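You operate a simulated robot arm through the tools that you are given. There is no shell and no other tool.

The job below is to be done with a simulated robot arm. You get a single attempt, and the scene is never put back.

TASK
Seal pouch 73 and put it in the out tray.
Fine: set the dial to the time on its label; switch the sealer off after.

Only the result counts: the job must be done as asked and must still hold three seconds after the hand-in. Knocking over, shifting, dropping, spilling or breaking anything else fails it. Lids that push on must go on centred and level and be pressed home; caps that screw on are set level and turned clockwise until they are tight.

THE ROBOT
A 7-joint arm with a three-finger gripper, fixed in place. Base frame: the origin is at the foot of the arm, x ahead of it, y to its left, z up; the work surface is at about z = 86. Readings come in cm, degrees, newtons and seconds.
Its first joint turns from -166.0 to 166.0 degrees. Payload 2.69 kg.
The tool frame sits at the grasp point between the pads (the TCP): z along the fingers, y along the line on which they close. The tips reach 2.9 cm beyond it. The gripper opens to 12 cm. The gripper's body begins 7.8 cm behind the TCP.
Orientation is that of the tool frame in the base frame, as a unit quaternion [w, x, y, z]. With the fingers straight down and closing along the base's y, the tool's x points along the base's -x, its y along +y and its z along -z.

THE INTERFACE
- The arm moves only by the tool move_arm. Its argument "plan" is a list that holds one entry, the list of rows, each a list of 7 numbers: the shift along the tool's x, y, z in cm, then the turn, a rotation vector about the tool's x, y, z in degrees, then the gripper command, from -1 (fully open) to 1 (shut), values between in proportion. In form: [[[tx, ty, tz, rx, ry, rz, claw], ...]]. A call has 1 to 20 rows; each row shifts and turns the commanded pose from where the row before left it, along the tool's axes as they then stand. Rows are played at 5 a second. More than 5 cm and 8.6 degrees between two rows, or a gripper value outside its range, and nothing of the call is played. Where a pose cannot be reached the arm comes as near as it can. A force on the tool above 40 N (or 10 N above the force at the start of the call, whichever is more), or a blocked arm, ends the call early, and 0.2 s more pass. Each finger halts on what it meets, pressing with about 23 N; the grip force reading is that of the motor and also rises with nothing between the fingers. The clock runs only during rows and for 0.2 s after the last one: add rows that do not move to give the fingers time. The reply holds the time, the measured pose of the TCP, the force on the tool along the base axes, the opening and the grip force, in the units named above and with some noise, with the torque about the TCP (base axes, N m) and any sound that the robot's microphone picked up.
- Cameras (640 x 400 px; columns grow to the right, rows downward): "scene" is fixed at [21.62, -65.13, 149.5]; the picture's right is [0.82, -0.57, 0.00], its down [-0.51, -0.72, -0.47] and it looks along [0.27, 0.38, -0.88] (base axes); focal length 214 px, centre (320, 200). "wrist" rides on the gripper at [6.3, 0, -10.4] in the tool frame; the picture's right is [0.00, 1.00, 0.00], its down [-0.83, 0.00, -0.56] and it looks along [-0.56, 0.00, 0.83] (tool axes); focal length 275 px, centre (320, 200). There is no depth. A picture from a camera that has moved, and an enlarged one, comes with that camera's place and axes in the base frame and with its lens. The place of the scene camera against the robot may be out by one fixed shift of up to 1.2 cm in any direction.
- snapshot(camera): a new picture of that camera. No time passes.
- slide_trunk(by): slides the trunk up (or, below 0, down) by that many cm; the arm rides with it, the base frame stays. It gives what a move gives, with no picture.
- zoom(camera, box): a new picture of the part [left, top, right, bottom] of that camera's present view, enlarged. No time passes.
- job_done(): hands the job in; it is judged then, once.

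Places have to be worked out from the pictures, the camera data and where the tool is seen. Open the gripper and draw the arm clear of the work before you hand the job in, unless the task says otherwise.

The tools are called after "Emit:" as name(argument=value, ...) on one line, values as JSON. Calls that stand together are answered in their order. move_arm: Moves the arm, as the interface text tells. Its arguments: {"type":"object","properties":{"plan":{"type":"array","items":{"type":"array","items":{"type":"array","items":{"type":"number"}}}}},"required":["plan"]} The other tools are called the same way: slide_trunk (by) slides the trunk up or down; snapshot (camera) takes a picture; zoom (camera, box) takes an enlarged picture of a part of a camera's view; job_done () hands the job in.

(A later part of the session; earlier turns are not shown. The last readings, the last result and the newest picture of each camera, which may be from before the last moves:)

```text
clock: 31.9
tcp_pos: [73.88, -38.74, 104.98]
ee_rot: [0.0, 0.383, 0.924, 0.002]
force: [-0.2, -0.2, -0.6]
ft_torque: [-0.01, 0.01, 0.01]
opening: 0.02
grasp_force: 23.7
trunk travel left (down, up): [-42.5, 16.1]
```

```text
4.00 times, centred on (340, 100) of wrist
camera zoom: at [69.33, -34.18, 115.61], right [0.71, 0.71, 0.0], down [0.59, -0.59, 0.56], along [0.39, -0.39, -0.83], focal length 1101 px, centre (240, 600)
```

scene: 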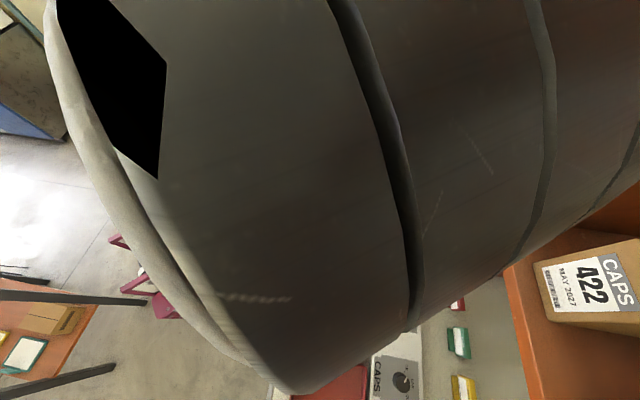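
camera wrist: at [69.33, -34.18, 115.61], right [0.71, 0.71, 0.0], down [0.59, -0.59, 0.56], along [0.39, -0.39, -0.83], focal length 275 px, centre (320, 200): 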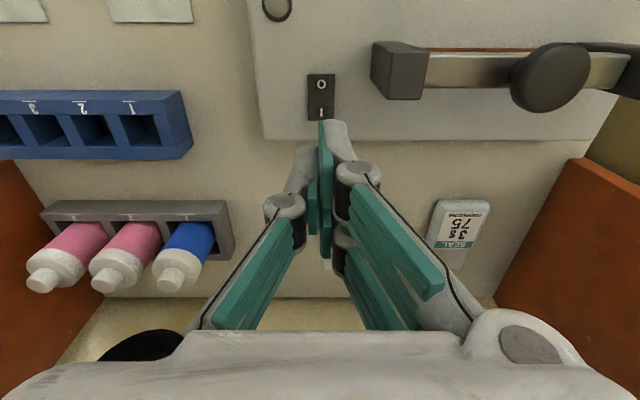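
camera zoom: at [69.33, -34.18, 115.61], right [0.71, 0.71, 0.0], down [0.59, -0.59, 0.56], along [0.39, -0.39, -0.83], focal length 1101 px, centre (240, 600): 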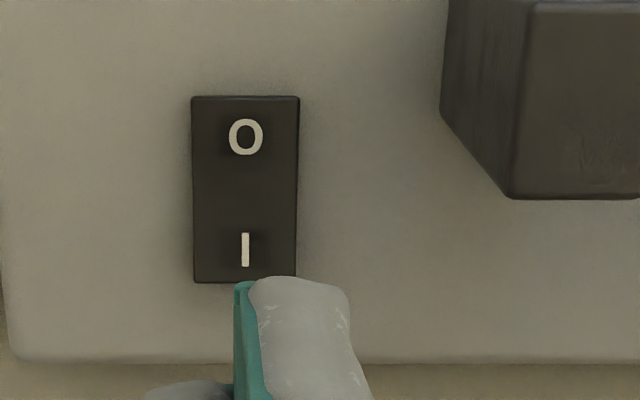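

The rocker measures 2.4×4 cm, centred at u=25.0, w=79.4, with "I" on the far end (w≈80.6). I'll line up over "I" and come down in fine steps.

Emit:
move_arm(plan=[[[-0.9, 0.15, 2, 0, 0, 0, 1], [0, 0, 4, 0, 0, 0, 1], [0, 0, 4, 0, 0, 0, 1], [0, 0, 0.3, 0, 0, 0, 1], [0, 0, 0.2, 0, 0, 0, 1], [0, 0, 0.2, 0, 0, 0, 1], [0, 0, 0.2, 0, 0, 0, 1], [0, 0, 0.2, 0, 0, 0, 1], [0, 0, 0.2, 0, 0, 0, 1]]])

Emit:
snapshot(camera="wrist")

```text
clock: 33.9
tcp_pos: [74.68, -39.4, 94.02]
ee_rot: [0.001, 0.385, 0.923, 0.001]
force: [0.4, 0.2, 0.4]
ft_torque: [0.01, 0.02, -0.01]
opening: 0.0
grasp_force: 22.9
trunk travel left (down, up): [-42.5, 16.1]
```

```text
taken
camera wrist: at [70.11, -34.83, 104.44], right [0.71, 0.71, 0.0], down [0.59, -0.59, 0.56], along [0.4, -0.39, -0.83], focal length 275 px, centre (320, 200)
```

wrist: 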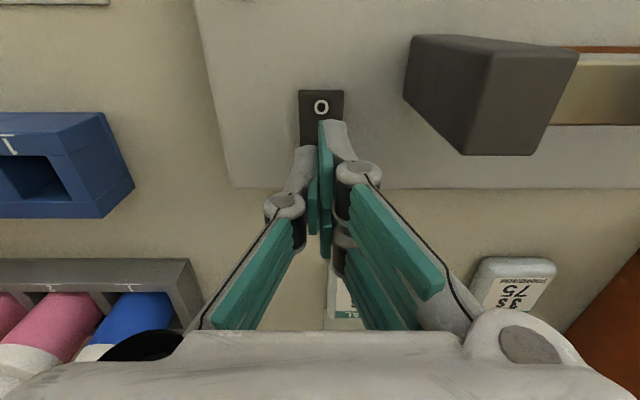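

No contact yet with the tips at z≈91.1, so I'll carry on down in 0.15 cm steps.

Emit:
move_arm(plan=[[[0, 0, 0.15, 0, 0, 0, 1], [0, 0, 0.15, 0, 0, 0, 1], [0, 0, 0.15, 0, 0, 0, 1], [0, 0, 0.15, 0, 0, 0, 1], [0, 0, 0.15, 0, 0, 0, 1], [0, 0, 0.15, 0, 0, 0, 1], [0, 0, 0.15, 0, 0, 0, 1]]])

Emit:
snapshot(camera="wrist")

```text
clock: 35.5
tcp_pos: [74.63, -39.3, 93.0]
ee_rot: [0.001, 0.384, 0.923, 0.001]
force: [-0.2, -0.1, 0.0]
ft_torque: [0.02, -0.04, -0.02]
opening: 0.04
grasp_force: 22.8
trunk travel left (down, up): [-42.5, 16.1]
```

```text
taken
camera wrist: at [70.16, -34.8, 103.45], right [0.71, 0.71, 0.0], down [0.59, -0.59, 0.56], along [0.4, -0.39, -0.83], focal length 275 px, centre (320, 200)
```

wrist: 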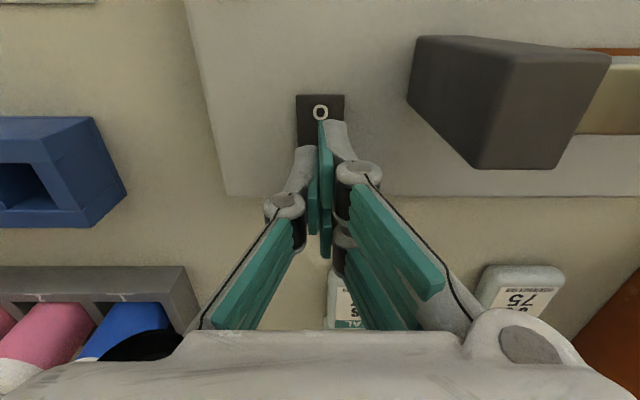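

No contact with the tips nominally at z≈90.1. I'll check from the scene camera where the fingertips are relative to the rocker.

Emit:
zoom(camera="scene", box=[340, 110, 440, 185])

Emit:
zoom(camera="wrist", box=[270, 70, 370, 180])

```text
5.33 times, centred on (390, 148) of scene
camera zoom: at [21.62, -65.13, 149.5], right [0.82, -0.57, 0.0], down [-0.51, -0.72, -0.47], along [0.27, 0.38, -0.88], focal length 1144 px, centre (-53, 480)
```

zoom: 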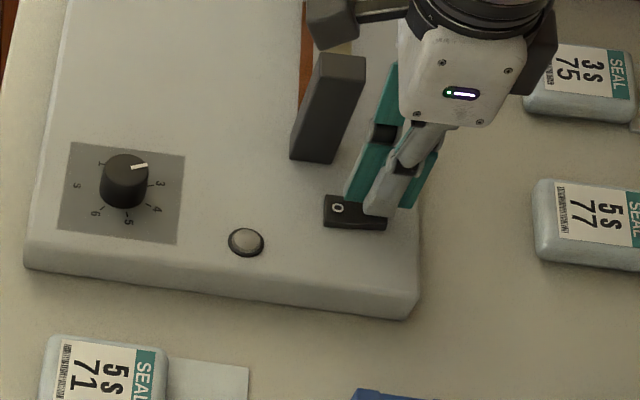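

```text
3.64 times, centred on (320, 125) of wrist
camera zoom: at [70.16, -34.8, 103.45], right [0.71, 0.71, 0.0], down [0.59, -0.59, 0.56], along [0.4, -0.39, -0.83], focal length 1001 px, centre (320, 473)
```

zoom: 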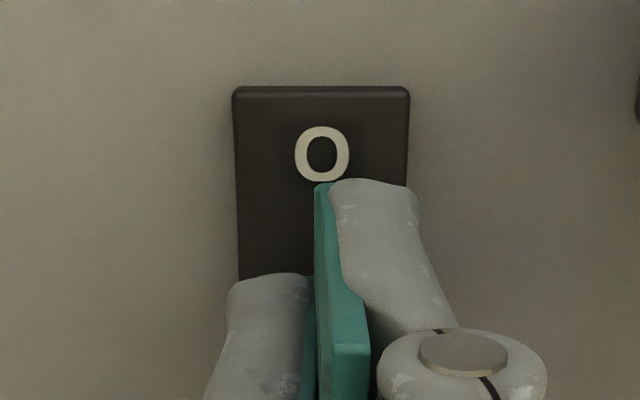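

The fingertips are over the "I" end as planned, and the sealer top is simply a bit lower than I estimated. I'll continue the descent.

Emit:
move_arm(plan=[[[0, 0, 0.1, 0, 0, 0, 1], [0, 0, 0.1, 0, 0, 0, 1], [0, 0, 0.1, 0, 0, 0, 1], [0, 0, 0.1, 0, 0, 0, 1], [0, 0, 0.1, 0, 0, 0, 1], [0, 0, 0.1, 0, 0, 0, 1]]])

Emit:
zoom(camera="scene", box=[340, 110, 440, 185])

```text
clock: 36.9
tcp_pos: [74.76, -39.43, 92.38]
ee_rot: [0.001, 0.384, 0.924, 0.002]
force: [-0.8, 1.7, 9.4]
ft_torque: [0.17, 0.12, 0.01]
opening: 0.62
grasp_force: 28.1
trunk travel left (down, up): [-42.5, 16.1]
```

```text
5.33 times, centred on (390, 148) of scene
camera zoom: at [21.62, -65.13, 149.5], right [0.82, -0.57, 0.0], down [-0.51, -0.72, -0.47], along [0.27, 0.38, -0.88], focal length 1144 px, centre (-53, 480)
```

zoom: 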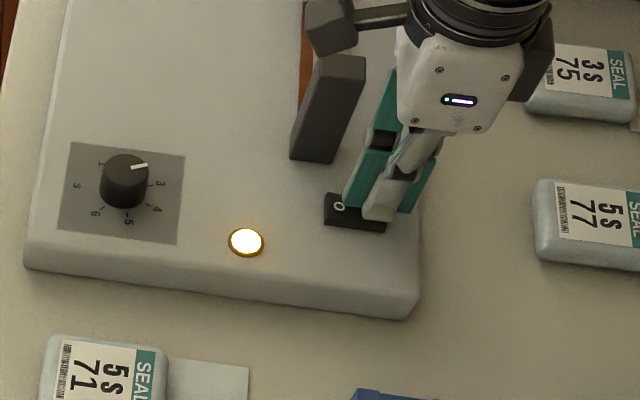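

The lamp lit, so the sealer is on. I'll lift off and check that it stays on.

Emit:
move_arm(plan=[[[0, 0, -1, 0, 0, 0, 1], [0, 0, -4, 0, 0, 0, 1], [0, 0, -4, 0, 0, 0, 1], [0, 0, -3, 0, 0, 0, 1], [4, -1, -2, 0, 0, 0, 1], [0, 0, 0, 0, 0, 0, 1]]])

Emit:
snapshot(camera="wrist")

Emit:
zoom(camera="scene", box=[330, 85, 440, 170])

```text
clock: 38.3
tcp_pos: [71.12, -37.45, 106.22]
ee_rot: [0.001, 0.384, 0.923, 0.001]
force: [0.7, 0.1, -0.1]
ft_torque: [0.0, 0.02, 0.0]
opening: 0.03
grasp_force: 28.4
trunk travel left (down, up): [-42.5, 16.1]
```

```text
taken
camera wrist: at [66.59, -32.86, 116.58], right [0.71, 0.71, 0.0], down [0.59, -0.59, 0.56], along [0.4, -0.39, -0.83], focal length 275 px, centre (320, 200)
```

wrist: 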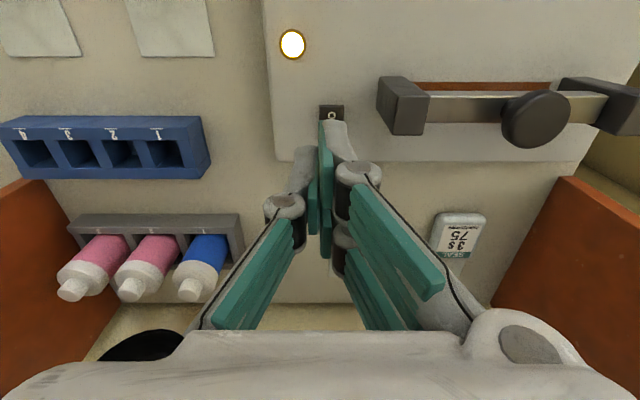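

```text
4.71 times, centred on (385, 128) of scene
camera zoom: at [21.62, -65.13, 149.5], right [0.82, -0.57, 0.0], down [-0.51, -0.72, -0.47], along [0.27, 0.38, -0.88], focal length 1009 px, centre (14, 541)
```

zoom: 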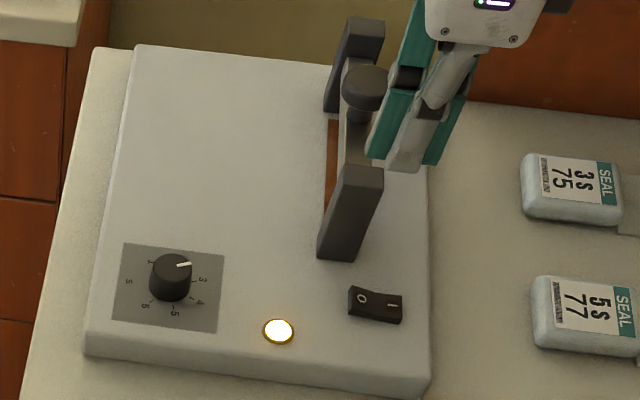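

The sealer is on (the lamp stays lit) and the dial reads 3. Next is pouch 73, near (43.2, -47.5). I'll hover over it with the gripper open and measure it closely.

Emit:
move_arm(plan=[[[1.8, -3.83, 0, 0, 0, 0, 1], [1.8, -3.83, 0, 0, 0, 0, 1], [1.8, -3.83, 0, 0, 0, 0, 0], [1.8, -3.83, 0, 0, 0, 0, -0.6], [1.8, -3.83, 0, 0, 0, 0, -0.6], [1.8, -3.83, 0, 0, 0, 0, -0.6], [1.8, -3.83, 0, 0, 0, 0, -0.6], [0, 0, 0, 0, 0, 0, -0.6]]])

Emit:
snapshot(camera="wrist")

Emit:
zoom(camera="wrist", box=[240, 40, 400, 180])

```text
clock: 40.1
tcp_pos: [43.53, -47.36, 106.31]
ee_rot: [0.002, 0.384, 0.923, 0.001]
force: [-0.3, -0.1, -0.6]
ft_torque: [-0.01, -0.02, 0.01]
opening: 9.59
grasp_force: 0.1
trunk travel left (down, up): [-42.5, 16.1]
```

```text
taken
camera wrist: at [39.08, -42.85, 116.77], right [0.71, 0.71, 0.0], down [0.59, -0.59, 0.56], along [0.4, -0.39, -0.83], focal length 275 px, centre (320, 200)
```

wrist: 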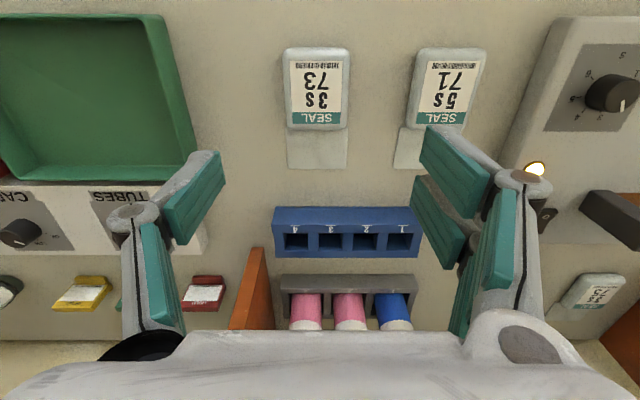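

```text
2.86 times, centred on (320, 110) of wrist
camera zoom: at [39.08, -42.85, 116.77], right [0.71, 0.71, 0.0], down [0.59, -0.59, 0.56], along [0.4, -0.39, -0.83], focal length 786 px, centre (320, 457)
```

zoom: 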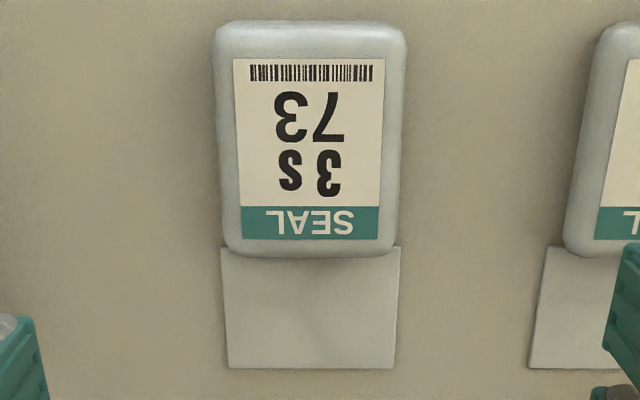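

Pouch 73's body is about 6.5×7.5 cm, centred at u=-3.0, w=64.2. Its flap runs toward +w as far as w≈73.8. I'll centre, descend to tip z≈86.5 and grip the body on its two sides.

Emit:
move_arm(plan=[[[0, -0.3, 4, 0, 0, 0, -0.6], [0, 0, 4, 0, 0, 0, -0.6], [0, 0, 4, 0, 0, 0, -0.6], [0, 0, 3, 0, 0, 0, -0.6], [0, 0, 1.2, 0, 0, 0, -0.6], [0, 0, 0.4, 0, 0, 0, -0.6], [0, 0, 0, 0, 0, 0, -0.6]]])

Emit:
snapshot(camera="wrist")

Emit:
zoom(camera="scene", box=[310, 160, 410, 250])

```text
clock: 41.7
tcp_pos: [43.15, -47.38, 89.83]
ee_rot: [0.001, 0.385, 0.923, 0.0]
force: [-0.1, 0.2, -0.4]
ft_torque: [-0.05, 0.02, -0.02]
opening: 9.6
grasp_force: 0.0
trunk travel left (down, up): [-42.5, 16.1]
```

```text
taken
camera wrist: at [38.66, -42.86, 100.31], right [0.71, 0.71, 0.0], down [0.59, -0.59, 0.56], along [0.4, -0.39, -0.83], focal length 275 px, centre (320, 200)
```

wrist: 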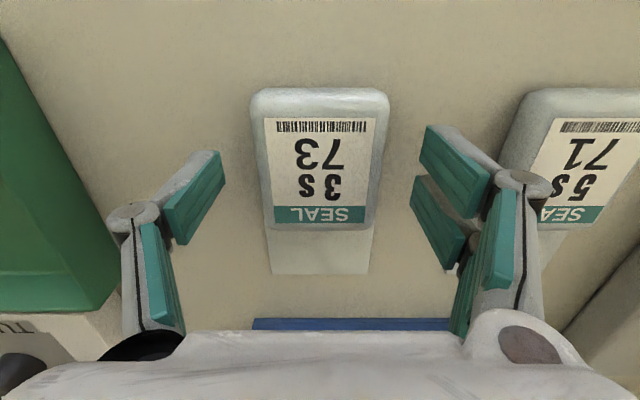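

```text
4.44 times, centred on (360, 205) of scene
camera zoom: at [21.62, -65.13, 149.5], right [0.82, -0.57, 0.0], down [-0.51, -0.72, -0.47], along [0.27, 0.38, -0.88], focal length 953 px, centre (142, 178)
```

zoom: 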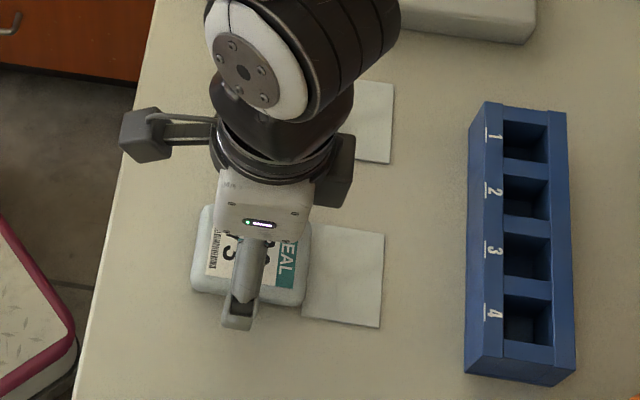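

The fingers straddle the body, centred on it. I'll lower 0.3 cm more and close.

Emit:
move_arm(plan=[[[0, 0, 0.3, 0, 0, 0, -0.6], [0, 0, 0, 0, 0, 0, -0.2], [0, 0, 0, 0, 0, 0, 0.2], [0, 0, 0, 0, 0, 0, 1], [0, 0, 0, 0, 0, 0, 1], [0, 0, 0, 0, 0, 0, 1]]])

Emit:
snapshot(camera="wrist")

```text
clock: 43.1
tcp_pos: [43.27, -47.4, 89.47]
ee_rot: [-0.001, 0.384, 0.924, 0.001]
force: [-0.3, -0.5, -0.2]
ft_torque: [0.0, 0.01, -0.03]
opening: 6.55
grasp_force: 22.9
trunk travel left (down, up): [-42.5, 16.1]
```

```text
taken
camera wrist: at [38.71, -42.86, 99.93], right [0.71, 0.71, 0.0], down [0.59, -0.59, 0.56], along [0.4, -0.39, -0.83], focal length 275 px, centre (320, 200)
```

wrist: 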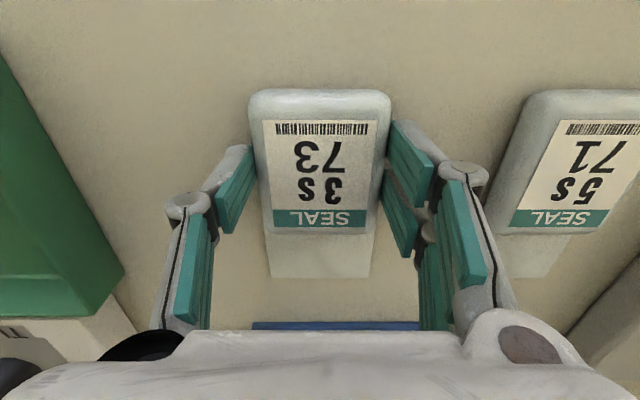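

It's gripped at 6.55 cm with a clean hold. I'll lift 12 cm and carry it along the counter to a point in front of the jaw (u≈38.8, w≈58).

Emit:
move_arm(plan=[[[0, 0, -1, 0, 0, 0, 1], [0, 0, -3, 0, 0, 0, 1], [0, 0, -4, 0, 0, 0, 1], [0, 0, -4, 0, 0, 0, 1], [0.6, 4.18, 0, 0, 0, 0, 1], [0.6, 4.18, 0, 0, 0, 0, 1], [0.6, 4.18, 0, 0, 0, 0, 1], [0.6, 4.18, 0, 0, 0, 0, 1], [0.6, 4.18, 0, 0, 0, 0, 1], [0.6, 4.18, 0, 0, 0, 0, 1], [0.6, 4.18, 0, 0, 0, 0, 1], [0.6, 4.18, 0, 0, 0, 0, 1], [0.6, 4.18, 0, 0, 0, 0, 1], [0.6, 4.18, 0, 0, 0, 0, 1], [0, 0, 0, 0, 0, 0, 1]]])

Emit:
snapshot(camera="wrist")

Emit:
snapshot(camera="scene")

```text
clock: 46.3
tcp_pos: [68.79, -13.62, 101.86]
ee_rot: [-0.001, 0.385, 0.923, 0.001]
force: [0.0, 0.2, -0.1]
ft_torque: [0.0, 0.0, 0.01]
opening: 6.54
grasp_force: 22.8
trunk travel left (down, up): [-42.5, 16.1]
```

```text
taken
camera wrist: at [64.15, -9.05, 112.31], right [0.71, 0.71, 0.0], down [0.59, -0.59, 0.56], along [0.39, -0.39, -0.83], focal length 275 px, centre (320, 200)
```

wrist: 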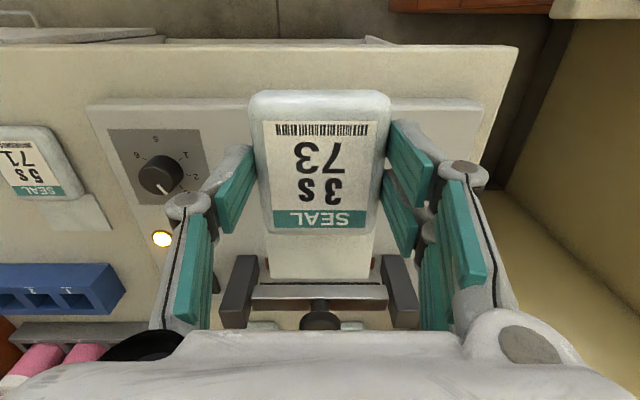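

```text
taken
```

scene: 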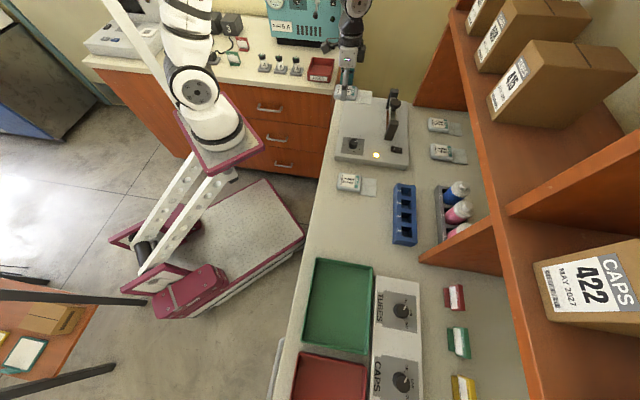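

The pouch is held steady and lined up with the jaw in u (both centred at column 320). I'll zoom in to measure the jaw height.

Emit:
zoom(camera="wrist", box=[210, 220, 430, 335])

Emit:
zoom(camera="scene", box=[330, 60, 430, 140])

```text
2.91 times, centred on (320, 278) of wrist
camera zoom: at [64.15, -9.05, 112.31], right [0.71, 0.71, 0.0], down [0.59, -0.59, 0.56], along [0.39, -0.39, -0.83], focal length 801 px, centre (320, -26)
```

zoom: 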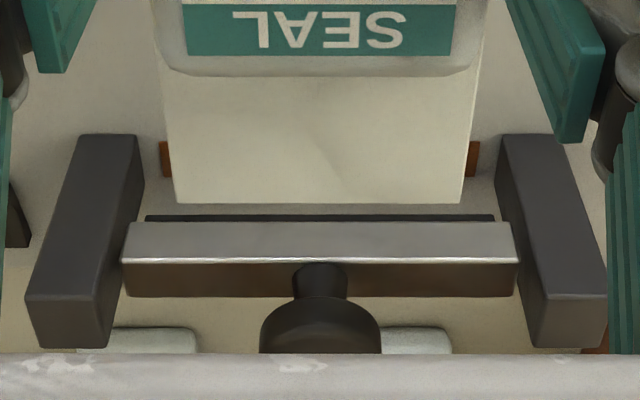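

```text
5.00 times, centred on (380, 100) of scene
camera zoom: at [21.62, -65.13, 149.5], right [0.82, -0.57, 0.0], down [-0.51, -0.72, -0.47], along [0.27, 0.38, -0.88], focal length 1072 px, centre (20, 700)
```

zoom: 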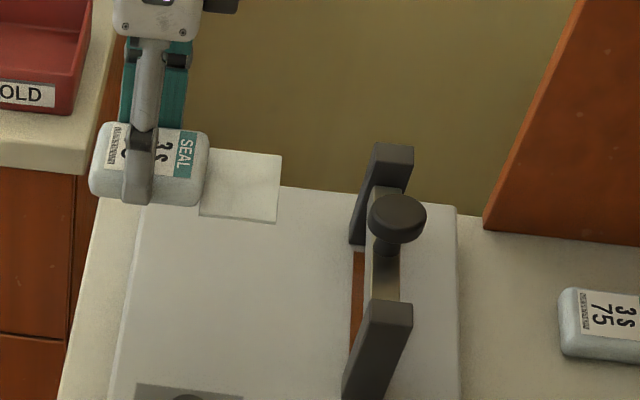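

The bar is at w 75.5–77.4 and z 93.2–94.9, directly over the strip (w 75.5–77.6), and the sealer top is at about z 89.2. The flap reaches 9.75 cm beyond the TCP. I'll bring the pouch in low so the middle of the flap lies over the strip (TCP at w≈69.5), moving slowly near the jaw.

Emit:
move_arm(plan=[[[0, 0, 3, 0, 0, 0, 1], [0, 0, 2.9, 0, 0, 0, 1], [-2.5, 0, 0, 0, 0, 0, 1], [-2.5, 0, 0, 0, 0, 0, 1], [0, 0, 1.6, 0, 0, 0, 1], [0, 0, 0.9, 0, 0, 0, 1], [0, 0, 0, 0, 0, 0, 1]]])

Emit:
zoom(camera="wrist", box=[180, 80, 460, 335])

Emit:
zoom(camera="scene", box=[340, 70, 420, 140])

```text
clock: 47.9
tcp_pos: [72.06, -17.11, 92.95]
ee_rot: [0.001, 0.385, 0.923, 0.002]
force: [-0.4, 0.6, -1.1]
ft_torque: [0.03, 0.0, 0.02]
opening: 6.54
grasp_force: 23.3
trunk travel left (down, up): [-42.5, 16.1]
```

```text
1.57 times, centred on (320, 208) of wrist
camera zoom: at [67.56, -12.53, 103.52], right [0.71, 0.71, 0.0], down [0.59, -0.59, 0.56], along [0.39, -0.39, -0.83], focal length 432 px, centre (320, 188)
```

zoom: 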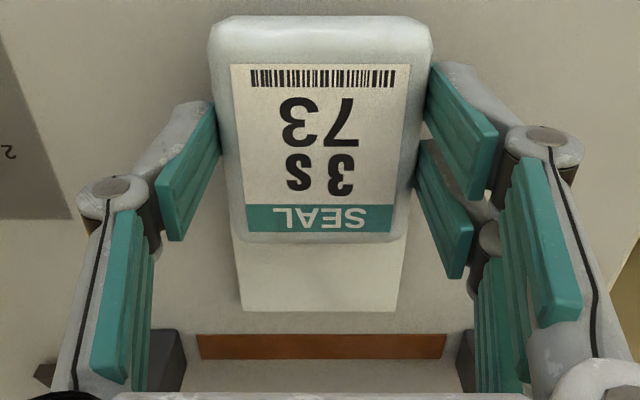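

```text
5.71 times, centred on (380, 105) of scene
camera zoom: at [21.62, -65.13, 149.5], right [0.82, -0.57, 0.0], down [-0.51, -0.72, -0.47], along [0.27, 0.38, -0.88], focal length 1226 px, centre (-23, 743)
```

zoom: 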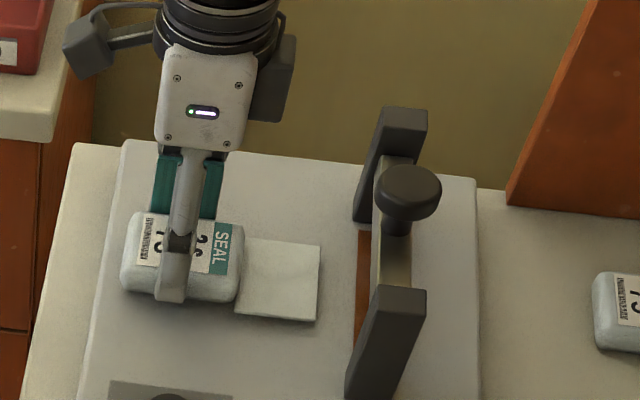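

All clear: the flap end is at w≈73, the strip at 75.5–77.6, and the pouch is just above the sealer top. I'll raise 0.3 cm and slide in 6.4 cm under the bar.

Emit:
move_arm(plan=[[[0, 0, -0.3, 0, 0, 0, 1], [-0.8, 0, 0, 0, 0, 0, 1], [-0.8, 0, 0, 0, 0, 0, 1], [-0.8, 0, 0, 0, 0, 0, 1], [-0.8, 0, 0, 0, 0, 0, 1], [-0.8, 0, 0, 0, 0, 0, 1], [-0.8, 0, 0, 0, 0, 0, 1], [-0.8, 0, 0, 0, 0, 0, 1], [-0.8, 0, 0, 0, 0, 0, 1], [0, 0, 0, 0, 0, 0, 1], [0, 0, 0, 0, 0, 0, 1]]])

Emit:
zoom(camera="wrist", box=[180, 80, 460, 335])

Emit:
zoom(camera="scene", box=[340, 70, 420, 140])

```text
clock: 50.3
tcp_pos: [76.58, -21.87, 93.5]
ee_rot: [0.0, 0.383, 0.924, 0.001]
force: [-1.0, 0.8, -1.0]
ft_torque: [0.07, 0.04, 0.01]
opening: 6.53
grasp_force: 22.4
trunk travel left (down, up): [-42.5, 16.1]
```

```text
1.57 times, centred on (320, 208) of wrist
camera zoom: at [72.03, -17.26, 103.84], right [0.71, 0.71, 0.0], down [0.59, -0.59, 0.56], along [0.39, -0.39, -0.83], focal length 432 px, centre (320, 188)
```

zoom: 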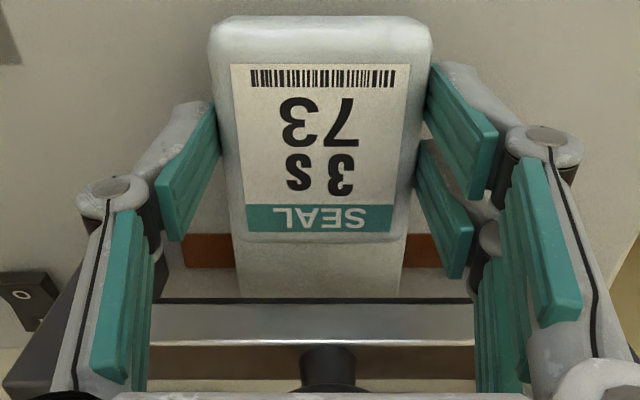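

```text
5.71 times, centred on (380, 105) of scene
camera zoom: at [21.62, -65.13, 149.5], right [0.82, -0.57, 0.0], down [-0.51, -0.72, -0.47], along [0.27, 0.38, -0.88], focal length 1226 px, centre (-23, 743)
```

zoom: 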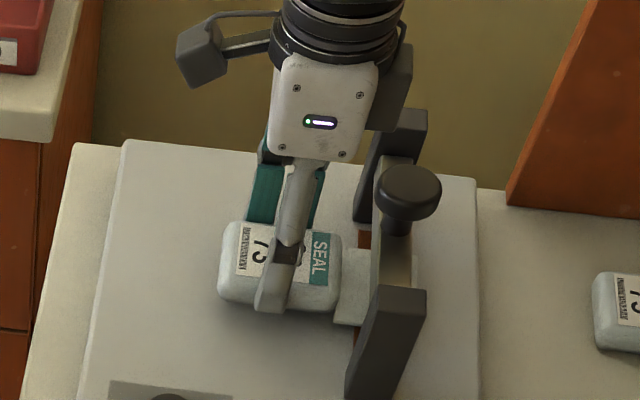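

The flap lies across the strip, under the bar. I'll lower it gently onto the sealer top.

Emit:
move_arm(plan=[[[0, 0, 0.2, 0, 0, 0, 1], [0, 0, 0.2, 0, 0, 0, 1], [0, 0, 0.15, 0, 0, 0, 1], [0, 0, 0.1, 0, 0, 0, 1], [0, 0, 0.1, 0, 0, 0, 1], [0, 0, 0, 0, 0, 0, 1]]])

```text
clock: 51.7
tcp_pos: [76.52, -21.68, 92.66]
ee_rot: [0.0, 0.383, 0.924, 0.002]
force: [-0.6, 0.6, -1.9]
ft_torque: [0.06, 0.05, 0.02]
opening: 6.56
grasp_force: 23.2
trunk travel left (down, up): [-42.5, 16.1]
```

No contact yet, so I'll continue in 0.08 cm steps.

Emit:
move_arm(plan=[[[0, 0, 0.08, 0, 0, 0, 1], [0, 0, 0.08, 0, 0, 0, 1], [0, 0, 0.08, 0, 0, 0, 1], [0, 0, 0, 0, 0, 0, 1]]])

Emit:
zoom(camera="scene", box=[350, 90, 400, 130])

```text
clock: 52.7
tcp_pos: [76.51, -21.69, 92.5]
ee_rot: [0.0, 0.384, 0.923, 0.001]
force: [-0.5, 2.3, 5.1]
ft_torque: [-0.17, 0.11, 0.0]
opening: 6.55
grasp_force: 23.2
trunk travel left (down, up): [-42.5, 16.1]
```

```text
10.00 times, centred on (375, 110) of scene
camera zoom: at [21.62, -65.13, 149.5], right [0.82, -0.57, 0.0], down [-0.51, -0.72, -0.47], along [0.27, 0.38, -0.88], focal length 2145 px, centre (-230, 1100)
```

zoom: 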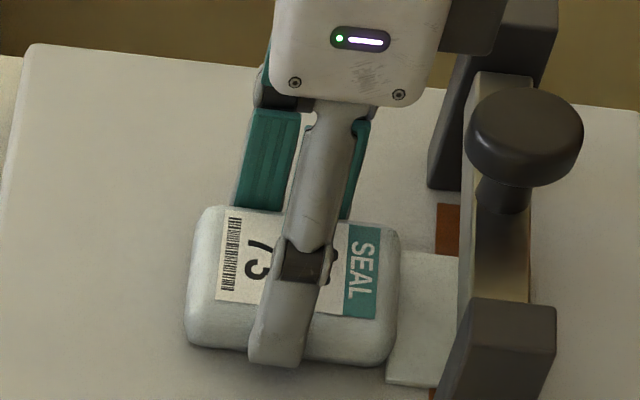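

It's touching now at 5 N. I'll open slowly and rise straight up.

Emit:
move_arm(plan=[[[0, 0, -0.05, 0, 0, 0, 0.6], [0, 0, 0, 0, 0, 0, 0], [0, 0, 0, 0, 0, 0, -0.2], [0, 0, 0, 0, 0, 0, -0.4], [0, 0, 0, 0, 0, 0, -0.4], [0, 0, -1, 0, 0, 0, -0.4], [0, 0, -3, 0, 0, 0, -0.4], [0, 0, -4, 0, 0, 0, -0.4], [0, 0, -4, 0, 0, 0, -0.4], [0, 0, -3, 0, 0, 0, -0.4], [0, 0, 0, 0, 0, 0, -0.4]]])

Emit:
snapshot(camera="wrist")

Emit:
zoom(camera="scene", box=[340, 70, 420, 140])

```text
clock: 55.1
tcp_pos: [76.55, -21.8, 107.31]
ee_rot: [-0.001, 0.384, 0.923, 0.0]
force: [0.2, 0.1, 0.0]
ft_torque: [0.0, 0.0, -0.02]
opening: 8.42
grasp_force: 0.1
trunk travel left (down, up): [-42.5, 16.1]
```

```text
taken
camera wrist: at [72.06, -17.31, 117.83], right [0.71, 0.71, 0.0], down [0.59, -0.59, 0.56], along [0.39, -0.39, -0.83], focal length 275 px, centre (320, 200)
```

wrist: 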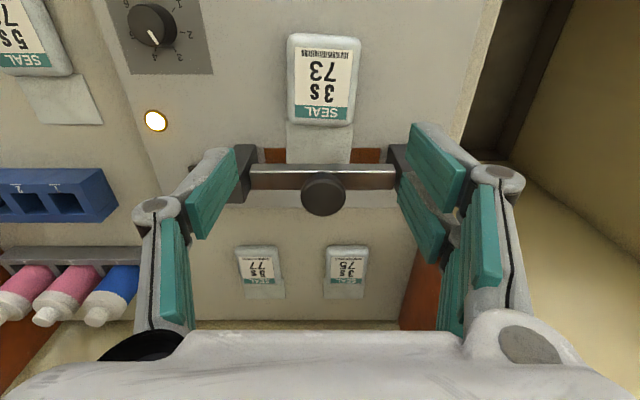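

```text
5.71 times, centred on (380, 105) of scene
camera zoom: at [21.62, -65.13, 149.5], right [0.82, -0.57, 0.0], down [-0.51, -0.72, -0.47], along [0.27, 0.38, -0.88], focal length 1226 px, centre (-23, 743)
```

zoom: 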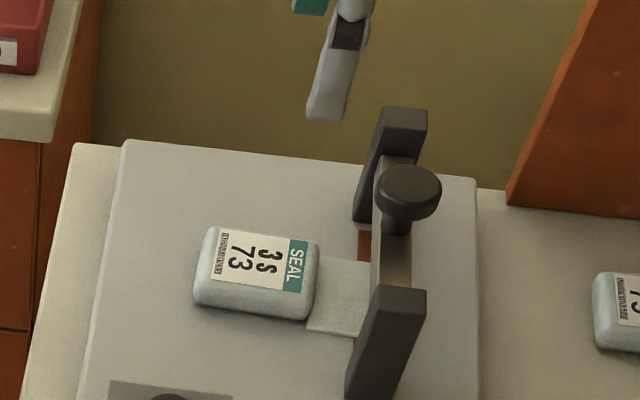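

The pouch seems to have slid back about 1 cm as I released it. I'll measure where the flap lies relative to the strip.

Emit:
zoom(camera="wrist", box=[230, 20, 410, 220])

Emit:
zoom(camera="scene", box=[350, 90, 400, 130])

```text
2.00 times, centred on (320, 120) of wrist
camera zoom: at [72.06, -17.31, 117.83], right [0.71, 0.71, 0.0], down [0.59, -0.59, 0.56], along [0.39, -0.39, -0.83], focal length 551 px, centre (320, 360)
```

zoom: 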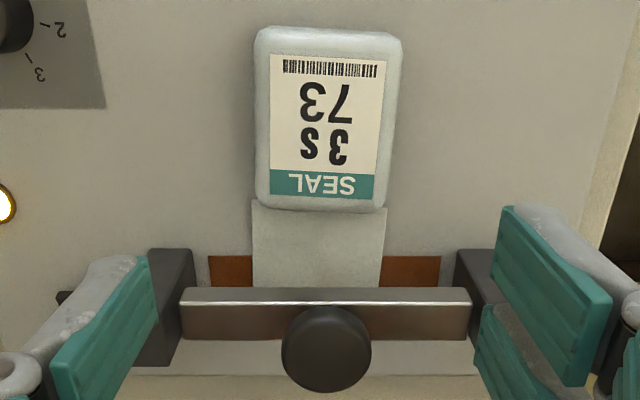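

```text
10.00 times, centred on (375, 110) of scene
camera zoom: at [21.62, -65.13, 149.5], right [0.82, -0.57, 0.0], down [-0.51, -0.72, -0.47], along [0.27, 0.38, -0.88], focal length 2145 px, centre (-230, 1100)
```

zoom: 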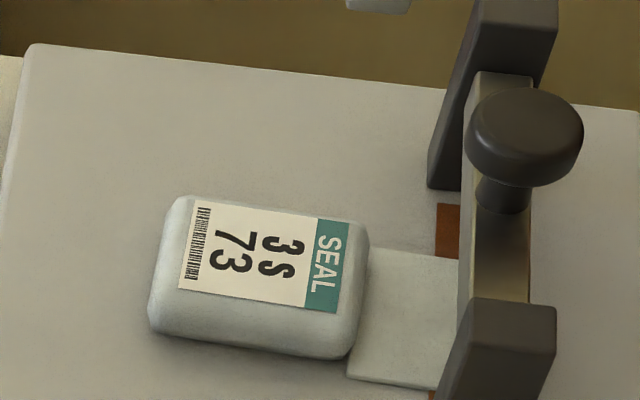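

The flap still covers the strip, but only reaches about 0.3 cm past its far edge. I'll nudge the pouch about 0.9 cm further in, using closed fingers against the back of its body. First I'll position behind it.

Emit:
move_arm(plan=[[[2.6, 0.27, 0, 0, 0, 0, 1], [2.6, 0.27, 0, 0, 0, 0, 1], [2.65, 0.26, 0, 0, 0, 0, 1], [0, 0, 4, 0, 0, 0, 1], [0, 0, 4, 0, 0, 0, 1], [0, 0, 4, 0, 0, 0, 1], [0, 0, 2.5, 0, 0, 0, 1], [0, 0, 0, 0, 0, 0, 1]]])

Emit:
snapshot(camera="wrist")

Emit:
zoom(camera="scene", box=[345, 80, 405, 130])

```text
clock: 56.9
tcp_pos: [71.64, -15.43, 92.89]
ee_rot: [0.001, 0.384, 0.923, 0.001]
force: [0.2, -1.1, 0.0]
ft_torque: [0.03, 0.03, -0.03]
opening: 0.01
grasp_force: 22.9
trunk travel left (down, up): [-42.5, 16.1]
```

```text
taken
camera wrist: at [67.07, -10.9, 103.45], right [0.71, 0.71, 0.0], down [0.59, -0.59, 0.56], along [0.4, -0.39, -0.83], focal length 275 px, centre (320, 200)
```

wrist: 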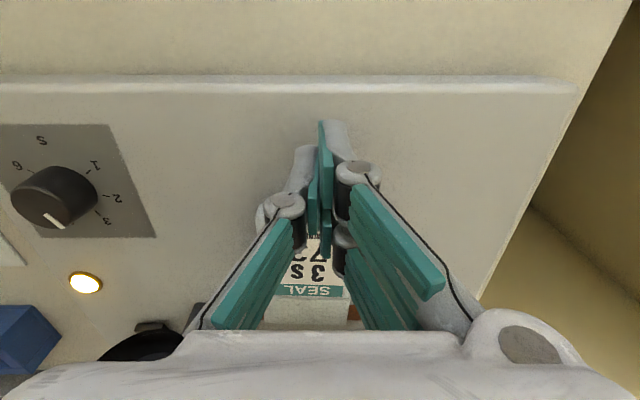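

```text
8.00 times, centred on (375, 105) of scene
camera zoom: at [21.62, -65.13, 149.5], right [0.82, -0.57, 0.0], down [-0.51, -0.72, -0.47], along [0.27, 0.38, -0.88], focal length 1716 px, centre (-120, 960)
```

zoom: 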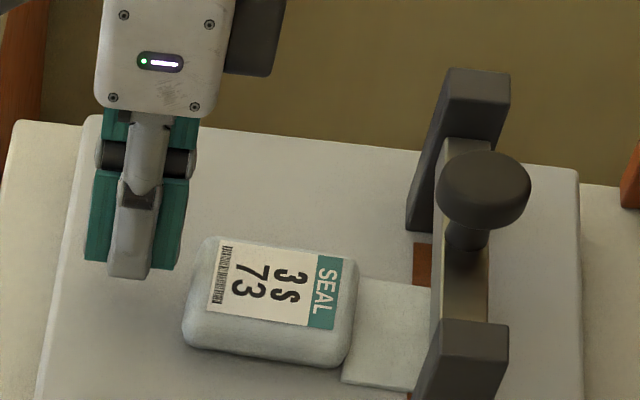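

The fingers are about 0.5 cm behind the body. I'll push forward 1.0 cm slowly and look.

Emit:
move_arm(plan=[[[-0.2, 0, 0, 0, 0, 0, 1], [-0.2, 0, 0, 0, 0, 0, 1], [-0.2, 0, 0, 0, 0, 0, 1], [-0.2, 0, 0, 0, 0, 0, 1], [-0.2, 0, 0, 0, 0, 0, 1], [0, 0, 0, 0, 0, 0, 1]]])

Emit:
zoom(camera="scene", box=[345, 80, 405, 130])

```text
clock: 58.3
tcp_pos: [72.14, -16.32, 92.89]
ee_rot: [0.0, 0.384, 0.923, 0.001]
force: [-0.5, 1.3, -0.2]
ft_torque: [0.04, 0.03, 0.01]
opening: 0.01
grasp_force: 23.2
trunk travel left (down, up): [-42.5, 16.1]
```

```text
8.00 times, centred on (375, 105) of scene
camera zoom: at [21.62, -65.13, 149.5], right [0.82, -0.57, 0.0], down [-0.51, -0.72, -0.47], along [0.27, 0.38, -0.88], focal length 1716 px, centre (-120, 960)
```

zoom: 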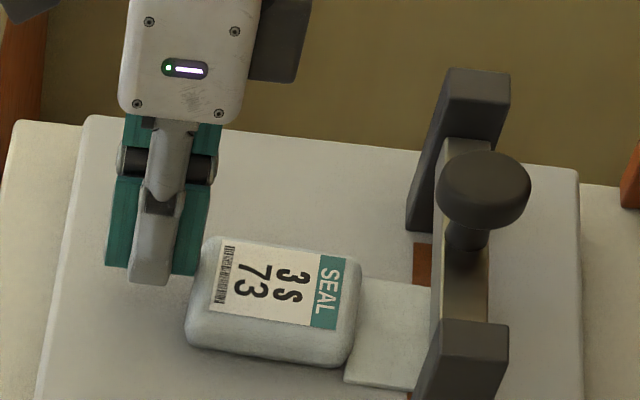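

It's in contact and the pouch is moving straight, about 0.15 cm so far. I'll back off slightly, shift 0.4 cm to push through the body's middle, then push about 0.8 cm more.

Emit:
move_arm(plan=[[[0.2, 0, 0, 0, 0, 0, 1], [0, -0.4, 0, 0, 0, 0, 1], [-0.2, 0, 0, 0, 0, 0, 1], [-0.2, 0, 0, 0, 0, 0, 1], [-0.2, 0, 0, 0, 0, 0, 1], [-0.2, 0, 0, 0, 0, 0, 1], [-0.2, 0, 0, 0, 0, 0, 1], [0, 0, 0, 0, 0, 0, 1]]])

Emit:
zoom(camera="scene", box=[345, 80, 405, 130])

```text
clock: 60.1
tcp_pos: [72.48, -17.23, 93.09]
ee_rot: [0.0, 0.384, 0.923, 0.001]
force: [-1.3, 1.1, 0.2]
ft_torque: [0.02, 0.0, 0.02]
opening: 0.03
grasp_force: 23.2
trunk travel left (down, up): [-42.5, 16.1]
```

```text
8.00 times, centred on (375, 105) of scene
camera zoom: at [21.62, -65.13, 149.5], right [0.82, -0.57, 0.0], down [-0.51, -0.72, -0.47], along [0.27, 0.38, -0.88], focal length 1716 px, centre (-120, 960)
```

zoom: 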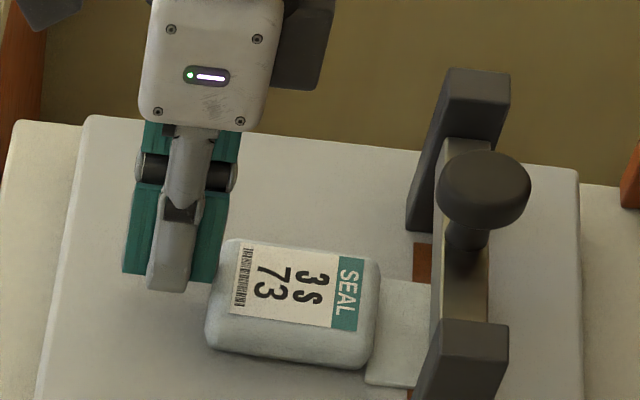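

The pouch advanced about 0.9 cm. I'll back off, rise and re-measure from above.

Emit:
move_arm(plan=[[[0.8, 0, 0, 0, 0, 0, 1], [0.8, 0, -1, 0, 0, 0, 1], [0, 0, -4, 0, 0, 0, 1], [0, 0, -4, 0, 0, 0, 1], [0, 0, -4, 0, 0, 0, 1], [0, 0, -3, 0, 0, 0, 1], [-3, 0, 0, 0, 0, 0, 1], [-3, 0, 0, 0, 0, 0, 1], [-3, 0, 0, 0, 0, 0, 1], [0, 0, 0, 0, 0, 0, 1]]])

Emit:
zoom(camera="wrist", box=[200, 20, 440, 180])

Emit:
snapshot(camera="wrist")

Emit:
zoom(camera="scene", box=[345, 80, 405, 130])

```text
clock: 62.3
tcp_pos: [77.7, -22.64, 108.77]
ee_rot: [0.001, 0.384, 0.923, 0.003]
force: [-0.3, -0.2, 0.1]
ft_torque: [-0.01, -0.03, 0.04]
opening: 0.02
grasp_force: 22.7
trunk travel left (down, up): [-42.5, 16.1]
```

```text
2.50 times, centred on (320, 100) of wrist
camera zoom: at [73.23, -18.11, 119.33], right [0.71, 0.71, 0.0], down [0.59, -0.59, 0.56], along [0.4, -0.39, -0.83], focal length 688 px, centre (320, 450)
```

zoom: 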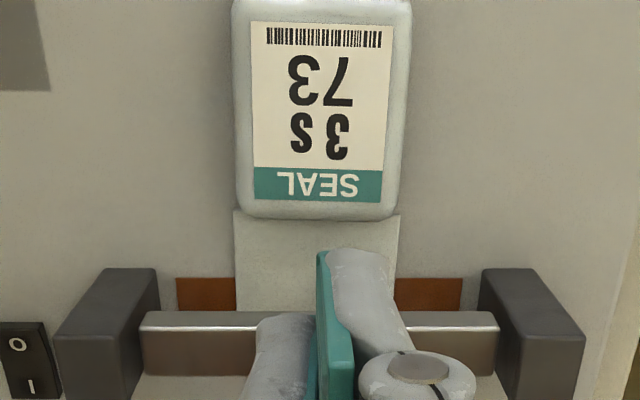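

```text
taken
camera wrist: at [73.23, -18.11, 119.33], right [0.71, 0.71, 0.0], down [0.59, -0.59, 0.56], along [0.4, -0.39, -0.83], focal length 275 px, centre (320, 200)
```

wrist: 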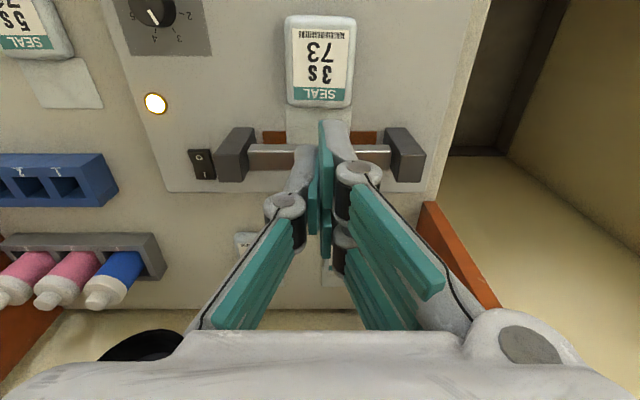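

```text
8.00 times, centred on (375, 105) of scene
camera zoom: at [21.62, -65.13, 149.5], right [0.82, -0.57, 0.0], down [-0.51, -0.72, -0.47], along [0.27, 0.38, -0.88], focal length 1716 px, centre (-120, 960)
```

zoom: 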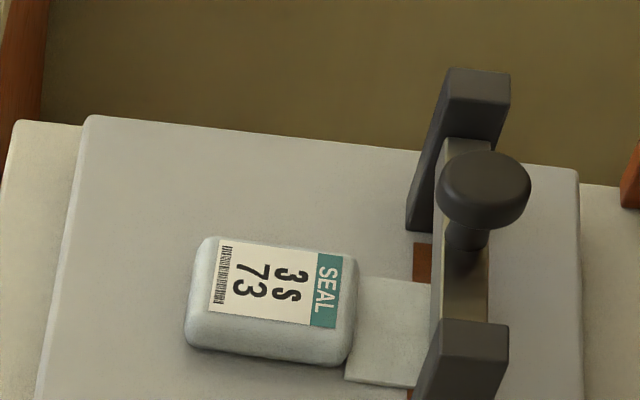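

The pouch settled back to the same position as after the first release, with the flap end at w≈77.9. That seems to be its natural seat, and it covers the whole strip (75.5–77.6). Next I'll move the closed fingers over the knob (u≈39.0, w≈76.6, top z≈98) and come down close to it.

Emit:
move_arm(plan=[[[-2.8, 0, 0, 0, 0, 0, 1], [-2.85, 0.05, 0, 0, 0, 0, 1], [0, 0, 3, 0, 0, 0, 1], [0, 0, 3, 0, 0, 0, 1], [0, 0, 1, 0, 0, 0, 1], [0, 0, 0, 0, 0, 0, 1]]])

Emit:
snapshot(camera="wrist")

Emit:
zoom(camera="scene", box=[345, 70, 415, 140])

```text
clock: 63.7
tcp_pos: [81.93, -26.47, 101.84]
ee_rot: [0.0, 0.383, 0.924, 0.002]
force: [0.5, -1.3, 0.4]
ft_torque: [0.01, -0.03, -0.01]
opening: 0.0
grasp_force: 23.0
trunk travel left (down, up): [-42.5, 16.1]
```

```text
taken
camera wrist: at [77.3, -21.95, 112.41], right [0.71, 0.71, 0.0], down [0.59, -0.59, 0.56], along [0.4, -0.39, -0.83], focal length 275 px, centre (320, 200)
```

wrist: 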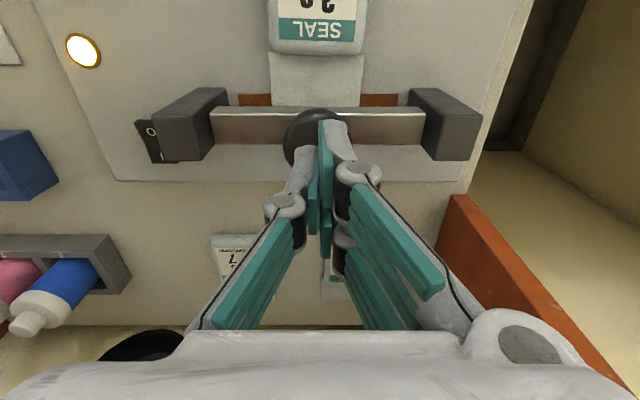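

```text
5.71 times, centred on (380, 105) of scene
camera zoom: at [21.62, -65.13, 149.5], right [0.82, -0.57, 0.0], down [-0.51, -0.72, -0.47], along [0.27, 0.38, -0.88], focal length 1226 px, centre (-23, 743)
```

zoom: 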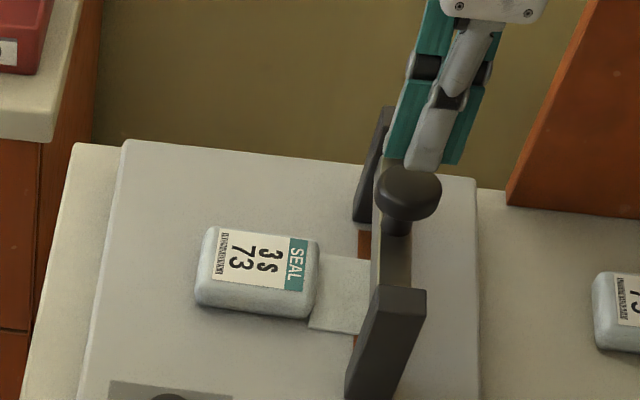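

The fingers are above the knob, 0.2 cm off in u. I'll correct that and descend gently to find contact.

Emit:
move_arm(plan=[[[0, -0.22, 0, 0, 0, 0, 1], [0, 0, 0.3, 0, 0, 0, 1], [0, 0, 0.3, 0, 0, 0, 1], [0, 0, 0.2, 0, 0, 0, 1], [0, 0, 0.2, 0, 0, 0, 1], [0, 0, 0, 0, 0, 0, 1]]])

Emit:
zoom(camera="scene", box=[345, 70, 415, 140])

```text
clock: 65.1
tcp_pos: [81.52, -26.67, 100.96]
ee_rot: [0.0, 0.384, 0.923, 0.001]
force: [0.1, 0.5, -0.5]
ft_torque: [-0.04, -0.01, 0.01]
opening: 0.0
grasp_force: 23.1
trunk travel left (down, up): [-42.5, 16.1]
```

```text
5.71 times, centred on (380, 105) of scene
camera zoom: at [21.62, -65.13, 149.5], right [0.82, -0.57, 0.0], down [-0.51, -0.72, -0.47], along [0.27, 0.38, -0.88], focal length 1226 px, centre (-23, 743)
```

zoom: 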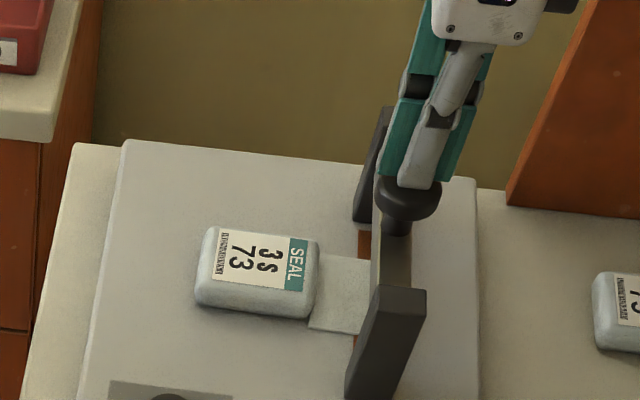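

The tips are at the knob's top. I'll start pressing, 1.5 cm first, to feel the resistance.

Emit:
move_arm(plan=[[[0, 0, 0.3, 0, 0, 0, 1], [0, 0, 0.3, 0, 0, 0, 1], [0, 0, 0.3, 0, 0, 0, 1], [0, 0, 0.3, 0, 0, 0, 1], [0, 0, 0.3, 0, 0, 0, 1]]])

Emit:
zoom(camera="scene", box=[345, 70, 415, 140])

```text
clock: 66.3
tcp_pos: [81.7, -26.56, 99.31]
ee_rot: [0.001, 0.383, 0.924, 0.002]
force: [0.1, -0.4, 2.6]
ft_torque: [-0.03, -0.02, 0.01]
opening: 0.01
grasp_force: 23.7
trunk travel left (down, up): [-42.5, 16.1]
```

```text
5.71 times, centred on (380, 105) of scene
camera zoom: at [21.62, -65.13, 149.5], right [0.82, -0.57, 0.0], down [-0.51, -0.72, -0.47], along [0.27, 0.38, -0.88], focal length 1226 px, centre (-23, 743)
```

zoom: 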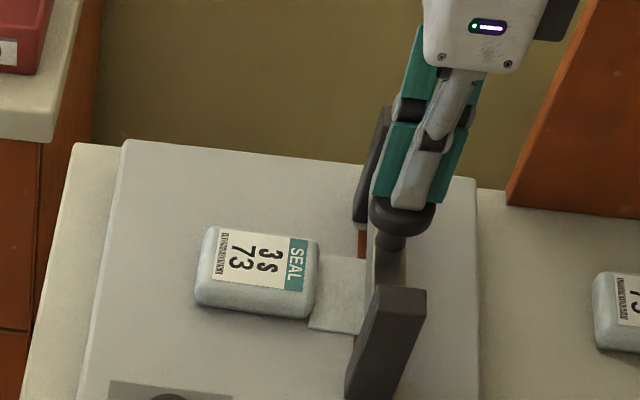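

The bar follows down smoothly at 2.6 N and the pouch is undisturbed. Continuing down.

Emit:
move_arm(plan=[[[0, 0, 0.3, 0, 0, 0, 1], [0, 0, 0.3, 0, 0, 0, 1], [0, 0, 0.3, 0, 0, 0, 1], [0, 0, 0.3, 0, 0, 0, 1], [0, 0, 0.3, 0, 0, 0, 1], [0, 0, 0.2, 0, 0, 0, 1]]])

Emit:
zoom(camera="scene", box=[345, 70, 415, 140])

```text
clock: 67.7
tcp_pos: [81.72, -26.58, 97.9]
ee_rot: [-0.001, 0.383, 0.924, 0.002]
force: [-0.1, -0.2, -0.5]
ft_torque: [0.0, 0.0, -0.01]
opening: 0.0
grasp_force: 22.5
trunk travel left (down, up): [-42.5, 16.1]
```

```text
5.71 times, centred on (380, 105) of scene
camera zoom: at [21.62, -65.13, 149.5], right [0.82, -0.57, 0.0], down [-0.51, -0.72, -0.47], along [0.27, 0.38, -0.88], focal length 1226 px, centre (-23, 743)
```

zoom: 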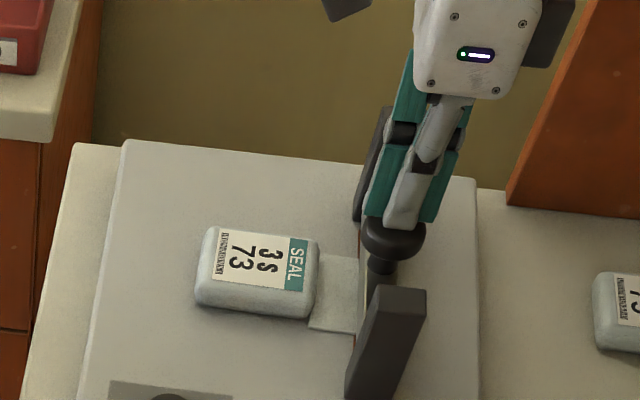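

The force is still near zero and the bar is lower. I'll continue in finer steps until it meets the flap.

Emit:
move_arm(plan=[[[0, 0, 0.15, 0, 0, 0, 1], [0, 0, 0.15, 0, 0, 0, 1], [0, 0, 0.12, 0, 0, 0, 1], [0, 0, 0.12, 0, 0, 0, 1]]])

Emit:
zoom(camera="scene", box=[335, 80, 415, 160])

```text
clock: 68.7
tcp_pos: [81.5, -26.42, 97.44]
ee_rot: [0.002, 0.383, 0.924, 0.002]
force: [-4.3, 5.6, 22.7]
ft_torque: [0.13, 0.12, -0.09]
opening: 0.59
grasp_force: 28.5
trunk travel left (down, up): [-42.5, 16.1]
```

```text
5.00 times, centred on (375, 120) of scene
camera zoom: at [21.62, -65.13, 149.5], right [0.82, -0.57, 0.0], down [-0.51, -0.72, -0.47], along [0.27, 0.38, -0.88], focal length 1072 px, centre (45, 600)
```

zoom: 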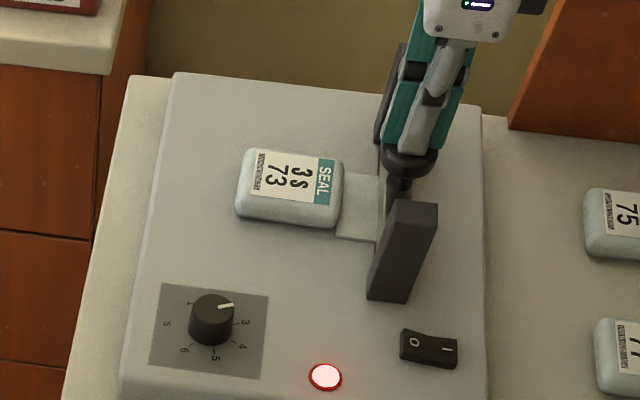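

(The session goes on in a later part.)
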